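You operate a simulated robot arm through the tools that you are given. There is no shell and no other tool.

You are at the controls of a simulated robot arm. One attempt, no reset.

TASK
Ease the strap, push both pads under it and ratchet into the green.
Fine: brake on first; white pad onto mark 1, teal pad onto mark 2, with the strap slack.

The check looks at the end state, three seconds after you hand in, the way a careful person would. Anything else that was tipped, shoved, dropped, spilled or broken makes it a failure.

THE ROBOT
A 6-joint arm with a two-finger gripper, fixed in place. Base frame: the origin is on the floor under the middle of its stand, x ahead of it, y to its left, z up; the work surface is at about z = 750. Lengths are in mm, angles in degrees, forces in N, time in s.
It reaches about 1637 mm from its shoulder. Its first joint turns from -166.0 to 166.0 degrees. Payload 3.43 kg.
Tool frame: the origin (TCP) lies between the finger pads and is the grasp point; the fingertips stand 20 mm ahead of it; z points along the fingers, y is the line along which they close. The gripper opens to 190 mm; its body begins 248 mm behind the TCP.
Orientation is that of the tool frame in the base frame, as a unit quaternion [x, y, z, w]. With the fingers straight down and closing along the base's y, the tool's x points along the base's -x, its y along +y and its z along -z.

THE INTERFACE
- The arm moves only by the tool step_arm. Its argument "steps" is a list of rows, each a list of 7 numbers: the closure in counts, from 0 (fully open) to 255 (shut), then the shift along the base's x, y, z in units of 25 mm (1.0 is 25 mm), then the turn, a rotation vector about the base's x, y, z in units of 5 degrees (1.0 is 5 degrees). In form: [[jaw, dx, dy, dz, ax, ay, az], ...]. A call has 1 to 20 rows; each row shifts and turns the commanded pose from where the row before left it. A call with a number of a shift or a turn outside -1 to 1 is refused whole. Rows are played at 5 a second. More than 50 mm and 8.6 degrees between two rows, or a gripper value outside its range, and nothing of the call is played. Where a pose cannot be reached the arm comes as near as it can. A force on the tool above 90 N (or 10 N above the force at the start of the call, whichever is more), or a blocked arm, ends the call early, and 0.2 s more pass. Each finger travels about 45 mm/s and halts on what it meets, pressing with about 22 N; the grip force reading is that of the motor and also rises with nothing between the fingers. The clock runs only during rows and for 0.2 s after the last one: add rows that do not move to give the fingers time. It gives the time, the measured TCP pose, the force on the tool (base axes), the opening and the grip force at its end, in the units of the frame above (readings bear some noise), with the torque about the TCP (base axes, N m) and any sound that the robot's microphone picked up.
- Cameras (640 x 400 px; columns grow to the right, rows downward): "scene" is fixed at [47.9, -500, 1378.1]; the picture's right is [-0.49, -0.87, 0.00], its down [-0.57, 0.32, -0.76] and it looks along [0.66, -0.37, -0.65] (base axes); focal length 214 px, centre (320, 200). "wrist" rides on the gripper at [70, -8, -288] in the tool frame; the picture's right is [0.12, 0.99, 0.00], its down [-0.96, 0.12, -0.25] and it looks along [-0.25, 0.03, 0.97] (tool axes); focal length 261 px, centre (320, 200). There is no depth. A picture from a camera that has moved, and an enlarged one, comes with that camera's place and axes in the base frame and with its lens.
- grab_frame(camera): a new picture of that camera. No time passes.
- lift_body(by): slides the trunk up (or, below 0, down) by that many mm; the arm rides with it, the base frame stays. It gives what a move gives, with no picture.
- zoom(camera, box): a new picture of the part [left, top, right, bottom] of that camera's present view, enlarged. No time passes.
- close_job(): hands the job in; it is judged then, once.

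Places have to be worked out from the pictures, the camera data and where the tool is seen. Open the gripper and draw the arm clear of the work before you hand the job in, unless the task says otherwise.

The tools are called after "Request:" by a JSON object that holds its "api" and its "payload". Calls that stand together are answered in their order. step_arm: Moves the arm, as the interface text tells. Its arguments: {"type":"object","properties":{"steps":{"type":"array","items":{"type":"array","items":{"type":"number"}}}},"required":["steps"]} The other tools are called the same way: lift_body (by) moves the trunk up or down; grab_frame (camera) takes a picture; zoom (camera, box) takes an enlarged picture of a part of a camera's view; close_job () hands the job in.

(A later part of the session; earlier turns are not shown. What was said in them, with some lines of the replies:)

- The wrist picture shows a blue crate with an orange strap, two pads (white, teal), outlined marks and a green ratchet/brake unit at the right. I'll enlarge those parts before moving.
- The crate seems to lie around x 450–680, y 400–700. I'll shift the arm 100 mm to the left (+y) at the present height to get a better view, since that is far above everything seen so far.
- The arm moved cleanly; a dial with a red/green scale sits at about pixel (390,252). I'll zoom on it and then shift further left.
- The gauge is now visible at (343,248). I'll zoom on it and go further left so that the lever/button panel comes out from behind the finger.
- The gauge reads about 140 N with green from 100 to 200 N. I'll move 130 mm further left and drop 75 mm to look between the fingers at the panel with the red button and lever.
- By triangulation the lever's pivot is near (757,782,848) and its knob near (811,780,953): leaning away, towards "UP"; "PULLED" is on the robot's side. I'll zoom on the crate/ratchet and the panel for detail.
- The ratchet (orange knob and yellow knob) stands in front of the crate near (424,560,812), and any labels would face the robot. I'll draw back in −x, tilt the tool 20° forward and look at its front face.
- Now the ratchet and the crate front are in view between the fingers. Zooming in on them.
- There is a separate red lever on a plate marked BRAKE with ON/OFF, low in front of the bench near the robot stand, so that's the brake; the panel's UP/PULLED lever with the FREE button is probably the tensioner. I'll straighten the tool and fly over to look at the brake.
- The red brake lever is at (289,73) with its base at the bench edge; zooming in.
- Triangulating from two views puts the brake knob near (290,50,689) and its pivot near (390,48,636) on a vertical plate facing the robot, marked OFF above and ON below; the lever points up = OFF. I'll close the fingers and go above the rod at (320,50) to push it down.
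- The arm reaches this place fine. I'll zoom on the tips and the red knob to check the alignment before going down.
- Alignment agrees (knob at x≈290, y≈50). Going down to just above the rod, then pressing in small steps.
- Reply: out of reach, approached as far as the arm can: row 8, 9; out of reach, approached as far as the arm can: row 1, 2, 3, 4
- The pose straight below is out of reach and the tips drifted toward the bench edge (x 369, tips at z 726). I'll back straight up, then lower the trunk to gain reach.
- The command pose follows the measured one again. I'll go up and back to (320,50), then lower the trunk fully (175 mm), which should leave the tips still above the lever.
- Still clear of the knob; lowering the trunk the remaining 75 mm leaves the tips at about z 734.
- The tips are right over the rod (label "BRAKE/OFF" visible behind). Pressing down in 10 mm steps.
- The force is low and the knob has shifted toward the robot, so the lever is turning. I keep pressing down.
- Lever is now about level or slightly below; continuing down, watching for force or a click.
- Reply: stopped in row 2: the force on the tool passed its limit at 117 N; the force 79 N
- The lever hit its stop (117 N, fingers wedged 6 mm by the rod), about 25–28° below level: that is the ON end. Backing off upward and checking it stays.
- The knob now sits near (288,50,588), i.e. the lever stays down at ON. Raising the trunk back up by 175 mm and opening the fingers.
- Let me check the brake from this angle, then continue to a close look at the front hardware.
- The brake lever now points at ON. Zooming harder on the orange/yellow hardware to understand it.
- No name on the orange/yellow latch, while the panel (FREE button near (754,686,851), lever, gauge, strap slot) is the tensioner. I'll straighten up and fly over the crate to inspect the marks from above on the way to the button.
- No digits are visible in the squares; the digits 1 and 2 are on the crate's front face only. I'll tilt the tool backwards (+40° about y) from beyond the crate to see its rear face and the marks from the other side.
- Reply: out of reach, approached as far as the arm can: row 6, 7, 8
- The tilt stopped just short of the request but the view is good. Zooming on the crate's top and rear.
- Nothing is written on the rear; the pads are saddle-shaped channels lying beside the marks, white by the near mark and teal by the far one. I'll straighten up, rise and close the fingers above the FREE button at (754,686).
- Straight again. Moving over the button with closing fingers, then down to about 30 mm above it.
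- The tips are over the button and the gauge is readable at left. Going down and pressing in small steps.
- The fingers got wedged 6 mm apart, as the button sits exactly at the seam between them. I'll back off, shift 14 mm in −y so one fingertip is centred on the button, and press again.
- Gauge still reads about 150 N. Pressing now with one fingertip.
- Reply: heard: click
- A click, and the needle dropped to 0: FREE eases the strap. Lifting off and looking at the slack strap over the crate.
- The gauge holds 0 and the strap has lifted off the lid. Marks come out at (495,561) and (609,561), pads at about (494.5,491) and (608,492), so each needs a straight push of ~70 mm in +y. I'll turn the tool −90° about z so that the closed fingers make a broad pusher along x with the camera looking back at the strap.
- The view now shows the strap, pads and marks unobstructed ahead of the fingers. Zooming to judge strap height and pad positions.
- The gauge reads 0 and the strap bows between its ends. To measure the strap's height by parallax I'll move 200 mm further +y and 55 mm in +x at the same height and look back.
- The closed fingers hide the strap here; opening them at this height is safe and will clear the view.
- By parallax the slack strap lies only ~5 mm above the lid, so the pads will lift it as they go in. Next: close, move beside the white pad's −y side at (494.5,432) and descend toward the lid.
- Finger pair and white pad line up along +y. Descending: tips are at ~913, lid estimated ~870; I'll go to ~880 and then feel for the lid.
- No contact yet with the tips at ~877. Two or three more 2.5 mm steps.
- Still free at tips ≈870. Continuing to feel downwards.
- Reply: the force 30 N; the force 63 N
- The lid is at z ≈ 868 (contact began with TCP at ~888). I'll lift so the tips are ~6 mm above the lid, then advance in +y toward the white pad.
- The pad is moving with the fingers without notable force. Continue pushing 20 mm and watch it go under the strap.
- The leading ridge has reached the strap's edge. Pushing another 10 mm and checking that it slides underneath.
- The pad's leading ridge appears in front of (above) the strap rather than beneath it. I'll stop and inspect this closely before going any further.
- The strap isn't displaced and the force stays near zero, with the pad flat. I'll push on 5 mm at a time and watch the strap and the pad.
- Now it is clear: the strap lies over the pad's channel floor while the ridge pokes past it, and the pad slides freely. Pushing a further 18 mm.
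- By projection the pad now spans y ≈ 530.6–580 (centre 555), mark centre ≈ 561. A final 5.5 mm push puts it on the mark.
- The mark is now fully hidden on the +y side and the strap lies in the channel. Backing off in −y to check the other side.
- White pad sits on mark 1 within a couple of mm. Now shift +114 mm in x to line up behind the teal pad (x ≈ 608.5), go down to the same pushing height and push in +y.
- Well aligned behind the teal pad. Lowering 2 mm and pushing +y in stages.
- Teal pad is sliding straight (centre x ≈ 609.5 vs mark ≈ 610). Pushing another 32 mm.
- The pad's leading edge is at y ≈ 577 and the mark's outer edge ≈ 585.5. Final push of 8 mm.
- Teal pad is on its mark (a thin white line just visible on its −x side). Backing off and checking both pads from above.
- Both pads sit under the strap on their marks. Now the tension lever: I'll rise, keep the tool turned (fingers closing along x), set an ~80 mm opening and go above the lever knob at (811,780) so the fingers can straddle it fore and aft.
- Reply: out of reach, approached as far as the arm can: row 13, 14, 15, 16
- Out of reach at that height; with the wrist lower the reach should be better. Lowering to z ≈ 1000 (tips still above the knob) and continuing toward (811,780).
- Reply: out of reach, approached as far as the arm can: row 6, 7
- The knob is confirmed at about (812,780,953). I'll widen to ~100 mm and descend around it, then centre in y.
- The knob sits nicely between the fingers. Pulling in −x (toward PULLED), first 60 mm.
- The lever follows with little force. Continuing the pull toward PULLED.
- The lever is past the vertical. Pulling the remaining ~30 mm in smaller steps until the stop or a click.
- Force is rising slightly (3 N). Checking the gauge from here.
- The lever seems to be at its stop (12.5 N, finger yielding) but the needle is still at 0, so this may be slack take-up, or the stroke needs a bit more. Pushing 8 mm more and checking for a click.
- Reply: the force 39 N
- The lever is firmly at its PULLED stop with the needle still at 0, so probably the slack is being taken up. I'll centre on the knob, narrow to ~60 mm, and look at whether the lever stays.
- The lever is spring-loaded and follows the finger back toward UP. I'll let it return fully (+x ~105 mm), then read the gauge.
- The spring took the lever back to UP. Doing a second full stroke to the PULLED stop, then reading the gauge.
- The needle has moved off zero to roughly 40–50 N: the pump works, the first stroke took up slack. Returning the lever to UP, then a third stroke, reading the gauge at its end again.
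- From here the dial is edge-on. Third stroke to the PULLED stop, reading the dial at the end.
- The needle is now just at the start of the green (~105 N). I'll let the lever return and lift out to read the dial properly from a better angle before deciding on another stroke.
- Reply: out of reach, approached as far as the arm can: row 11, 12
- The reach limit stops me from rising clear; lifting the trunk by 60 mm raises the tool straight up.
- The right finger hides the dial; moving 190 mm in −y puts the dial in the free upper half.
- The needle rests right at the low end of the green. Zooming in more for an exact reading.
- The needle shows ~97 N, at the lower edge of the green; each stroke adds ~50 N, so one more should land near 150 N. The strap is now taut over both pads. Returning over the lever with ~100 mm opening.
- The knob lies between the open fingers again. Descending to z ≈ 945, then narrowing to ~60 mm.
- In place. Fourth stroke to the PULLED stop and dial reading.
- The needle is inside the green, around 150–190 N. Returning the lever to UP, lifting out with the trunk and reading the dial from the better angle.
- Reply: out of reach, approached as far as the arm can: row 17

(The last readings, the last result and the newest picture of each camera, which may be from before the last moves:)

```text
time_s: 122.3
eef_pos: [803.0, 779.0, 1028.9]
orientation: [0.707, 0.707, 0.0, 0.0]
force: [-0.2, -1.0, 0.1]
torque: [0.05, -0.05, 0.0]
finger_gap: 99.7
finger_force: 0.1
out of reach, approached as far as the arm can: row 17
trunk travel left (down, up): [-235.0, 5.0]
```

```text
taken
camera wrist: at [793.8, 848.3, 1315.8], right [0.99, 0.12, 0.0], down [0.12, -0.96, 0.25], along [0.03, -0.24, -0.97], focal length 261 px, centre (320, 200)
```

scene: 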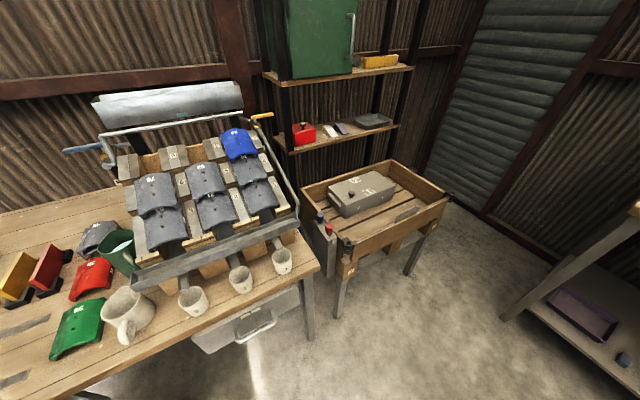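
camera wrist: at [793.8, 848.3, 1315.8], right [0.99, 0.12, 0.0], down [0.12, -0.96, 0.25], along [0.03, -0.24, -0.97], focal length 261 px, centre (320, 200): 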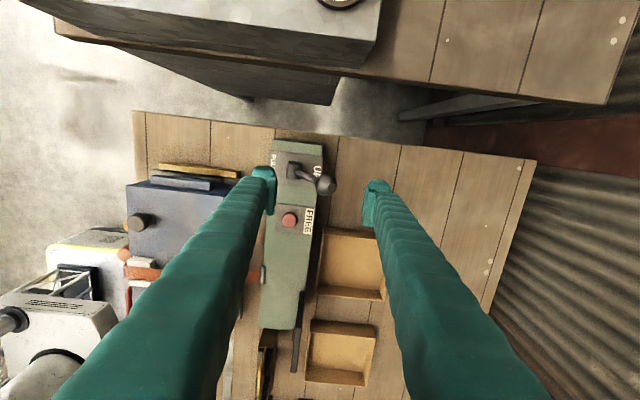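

The lever is back at UP and the tips (z ≈ 1009) are clear of it. Moving away diagonally and back to the viewpoint used before.

Request:
{"api": "step_arm", "payload": {"steps": [[121, -0.9, -1, 0, 0, 0, 0], [121, -0.9, -1, 0, 0, 0, 0], [121, -0.9, -1, 0, 0, 0, 0], [121, -0.9, -1, 0, 0, 0, 0], [121, -0.9, -1, 0, 0, 0, 0], [121, -0.9, -1, 0, 0, 0, 0], [121, -0.9, -1, 0, 0, 0, 0], [121, -0.22, -1, 0, 0, 0, 0], [121, -0.22, -1, 0, 0, 0, 0], [121, -0.22, -1, 0, 0, 0, 0], [121, -0.22, -1, 0, 0, 0, 0], [121, -0.22, -1, 0, 0, 0, 0], [121, -0.22, -1, 0, 0, 0, 0], [121, -0.22, -1, 0, 0, 0, 0], [121, 0, 0, 0, 0, 0, 0]]}}

Request:
{"api": "grab_frame", "payload": {"camera": "wrist"}}

Request:
{"api": "zoom", "payload": {"camera": "wrist", "box": [425, 120, 470, 192]}}

```text
time_s: 125.5
eef_pos: [606.3, 426.7, 1028.5]
orientation: [0.707, 0.707, 0.001, 0.0]
force: [0.2, 0.5, 0.5]
torque: [0.0, -0.03, -0.01]
finger_gap: 100.0
finger_force: 0.0
trunk travel left (down, up): [-235.0, 5.0]
```

```text
taken
camera wrist: at [598.0, 497.5, 1315.2], right [0.99, 0.12, 0.0], down [0.12, -0.96, 0.25], along [0.03, -0.24, -0.97], focal length 261 px, centre (320, 200)
```

wrist: 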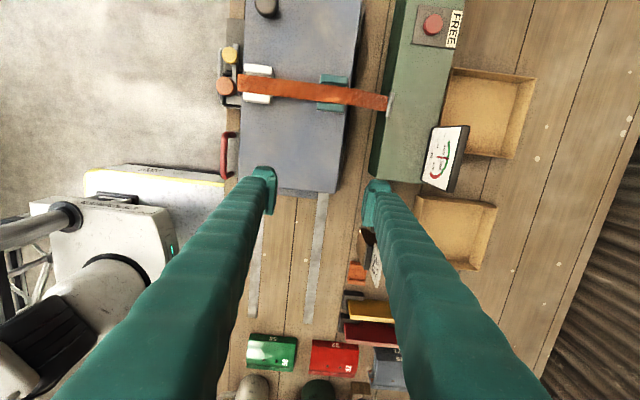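

```text
5.56 times, centred on (448, 156) of wrist
camera zoom: at [598.0, 497.5, 1315.2], right [0.99, 0.12, 0.0], down [0.12, -0.96, 0.25], along [0.03, -0.24, -0.97], focal length 1448 px, centre (-388, 444)
```

zoom: 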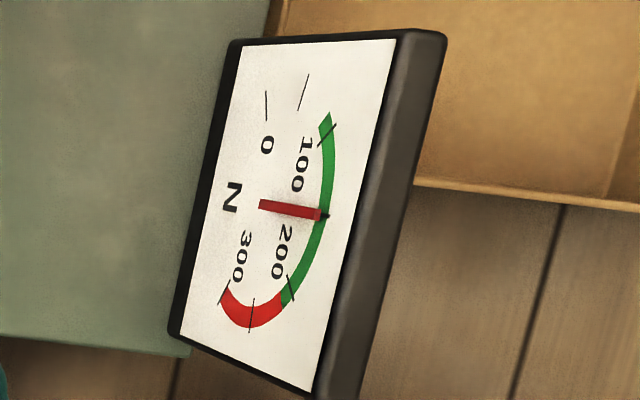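

The needle reads ~150 N, mid-green. Checking the pads and strap closely, and the brake as far as visible.

Request:
{"api": "zoom", "payload": {"camera": "wrist", "box": [220, 40, 400, 150]}}

Request:
{"api": "zoom", "payload": {"camera": "wrist", "box": [230, 55, 300, 115]}}

Request:
{"api": "zoom", "payload": {"camera": "wrist", "box": [300, 60, 370, 120]}}

```text
3.56 times, centred on (310, 95) of wrist
camera zoom: at [598.0, 497.5, 1315.2], right [0.99, 0.12, 0.0], down [0.12, -0.96, 0.25], along [0.03, -0.24, -0.97], focal length 927 px, centre (356, 573)
```

zoom: 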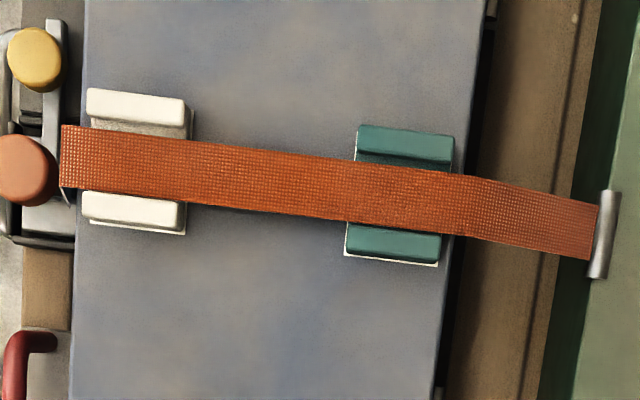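

```text
6.67 times, centred on (265, 85) of wrist
camera zoom: at [598.0, 497.5, 1315.2], right [0.99, 0.12, 0.0], down [0.12, -0.96, 0.25], along [0.03, -0.24, -0.97], focal length 1738 px, centre (687, 967)
```

zoom: 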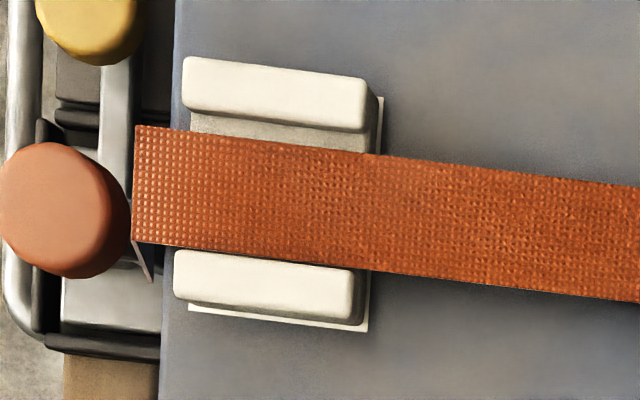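

```text
6.67 times, centred on (335, 90) of wrist
camera zoom: at [598.0, 497.5, 1315.2], right [0.99, 0.12, 0.0], down [0.12, -0.96, 0.25], along [0.03, -0.24, -0.97], focal length 1738 px, centre (220, 933)
```

zoom: 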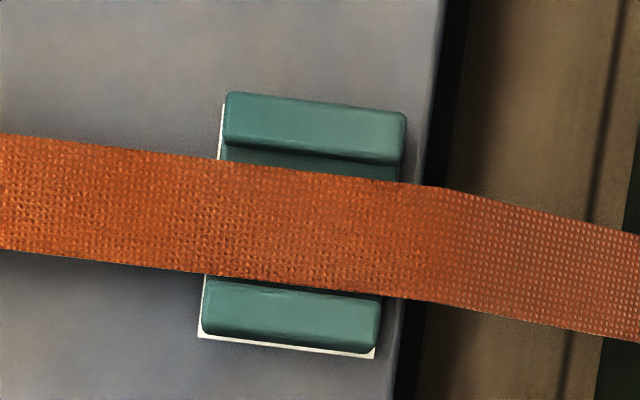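

Both pads sit squarely on their marks with the taut strap in their channels. Withdrawing: opening, rising and turning the tool back while moving to the starting area, then a last look at the brake.

Request:
{"api": "step_arm", "payload": {"steps": [[0, 0, -0.45, 0.3, 0, 0, 1], [0, 0, -0.45, 0.3, 0, 0, 1], [0, 0, -0.45, 0.3, 0, 0, 1], [0, 0, -0.45, 0.3, 0, 0, 1], [0, 0, -0.45, 0.3, 0, 0, 1], [0, 0, -0.45, 0.3, 0, 0, 1], [0, 0, -0.45, 0.2, 0, 0, 1], [0, 0, -0.45, 0.2, 0, 0, 1], [0, 0, -0.45, 0.2, 0, 0, 1], [0, 0, -0.45, 0.2, 0, 0, 1], [0, 0, -0.45, 0.2, 0, 0, 1], [0, 0, -0.45, 0.2, 0, 0, 1], [0, 0, -0.45, 0, 0, 0, 1], [0, 0, -0.45, 0, 0, 0, 1], [0, 0, -0.45, 0, 0, 0, 1], [0, 0, -0.45, 0, 0, 0, 1], [0, 0, -0.45, 0, 0, 0, 1], [0, 0, -0.45, 0, 0, 0, 1], [0, 0, 0, 0, 0, 0, 0]]}}

Request:
{"api": "grab_frame", "payload": {"camera": "wrist"}}

Request:
{"api": "grab_frame", "payload": {"camera": "scene"}}

```text
time_s: 129.5
eef_pos: [609.0, 228.1, 1097.2]
orientation: [-0.001, 1.0, -0.002, -0.006]
force: [1.0, -0.4, 0.0]
torque: [-0.01, 0.01, 0.0]
finger_gap: 189.9
finger_force: 0.0
trunk travel left (down, up): [-235.0, 5.0]
```

```text
taken
camera wrist: at [541.5, 220.2, 1384.5], right [-0.12, 0.99, 0.0], down [0.96, 0.12, 0.24], along [0.23, 0.03, -0.97], focal length 261 px, centre (320, 200)
```

wrist: 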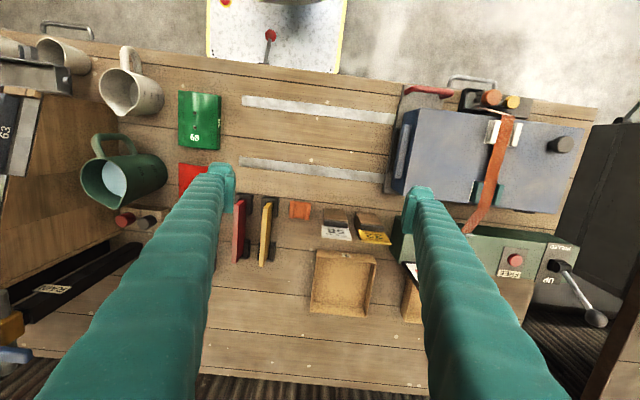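

```text
taken
```

scene: 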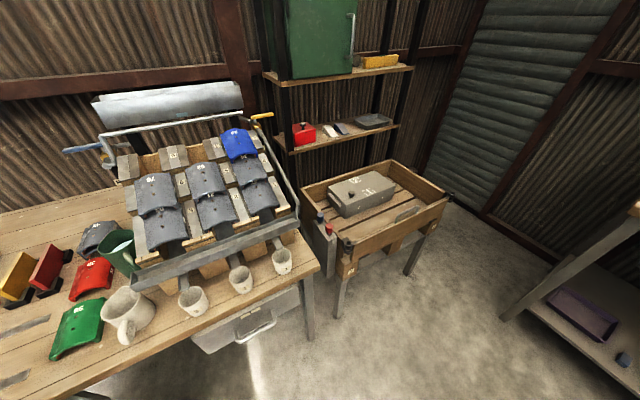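

Everything else looks undisturbed. Zooming on the brake lever, and on the crate and lever once more.

Request:
{"api": "zoom", "payload": {"camera": "wrist", "box": [200, 0, 350, 90]}}

Request:
{"api": "zoom", "payload": {"camera": "wrist", "box": [380, 70, 620, 220]}}

Request:
{"api": "zoom", "payload": {"camera": "wrist", "box": [0, 180, 160, 320]}}

```text
4.27 times, centred on (275, 45) of wrist
camera zoom: at [541.5, 220.2, 1384.5], right [-0.12, 0.99, 0.0], down [0.96, 0.12, 0.24], along [0.23, 0.03, -0.97], focal length 1112 px, centre (512, 861)
```

zoom: 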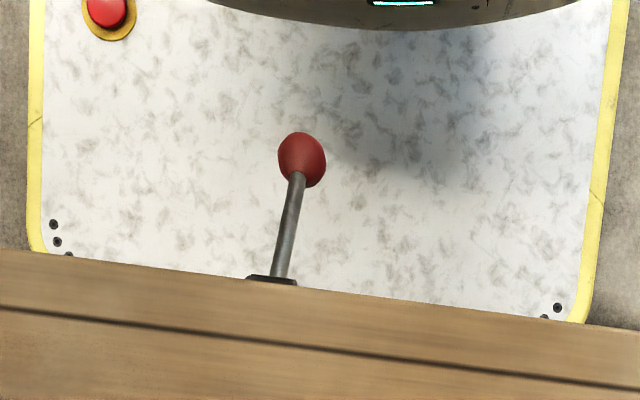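

```text
2.67 times, centred on (500, 145) of wrist
camera zoom: at [541.5, 220.2, 1384.5], right [-0.12, 0.99, 0.0], down [0.96, 0.12, 0.24], along [0.23, 0.03, -0.97], focal length 695 px, centre (-160, 347)
```

zoom: 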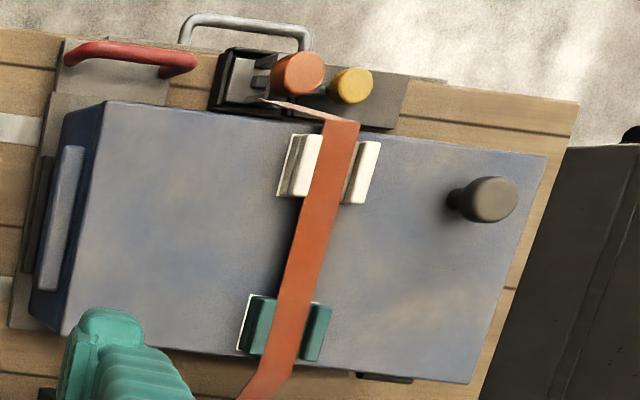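

```text
2.86 times, centred on (80, 250) of wrist
camera zoom: at [541.5, 220.2, 1384.5], right [-0.12, 0.99, 0.0], down [0.96, 0.12, 0.24], along [0.23, 0.03, -0.97], focal length 745 px, centre (1006, 57)
```

zoom: 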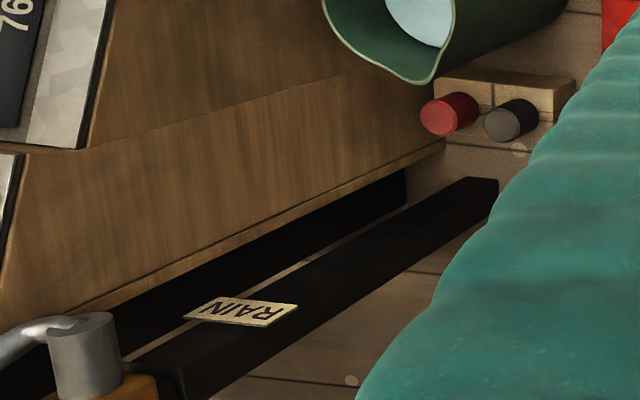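

The brake knob still lies where ON puts it, the needle was at ~150 N in the green, both pads are under the taut strap on their marks, the gripper is open and the arm is clear. Handing in.

Request:
{"api": "close_job", "payload": {}}

```text
The job is handed in.
```

The job is handed in, and everything looked right at the last check; the result itself hasn't come back.

- **Brake:** I pushed the red BRAKE lever to ON before touching anything else, and it was still there at the end.
- **Strap eased:** One press of FREE gave a click and the gauge dropped to 0.
- **Pads:** I pushed the white pad onto the mark nearer the robot and the teal pad onto the far one while the strap was slack. Both sit on their marks to within about 2 mm, with the strap in their channels.
- **Tension:** Four pulls of the lever brought the gauge to about 150 N, in the middle of the green. The lever is back at UP.
- **Surroundings:** Nothing else looked moved in the last pictures. The gripper is open and the arm is clear of the bench.

**Mark numbers:** The squares showed no digits. The only 1 and 2 I could see are on the crate's front face, and they don't point to either square. I took the nearer square as mark 1 because each pad started directly beside one of them.
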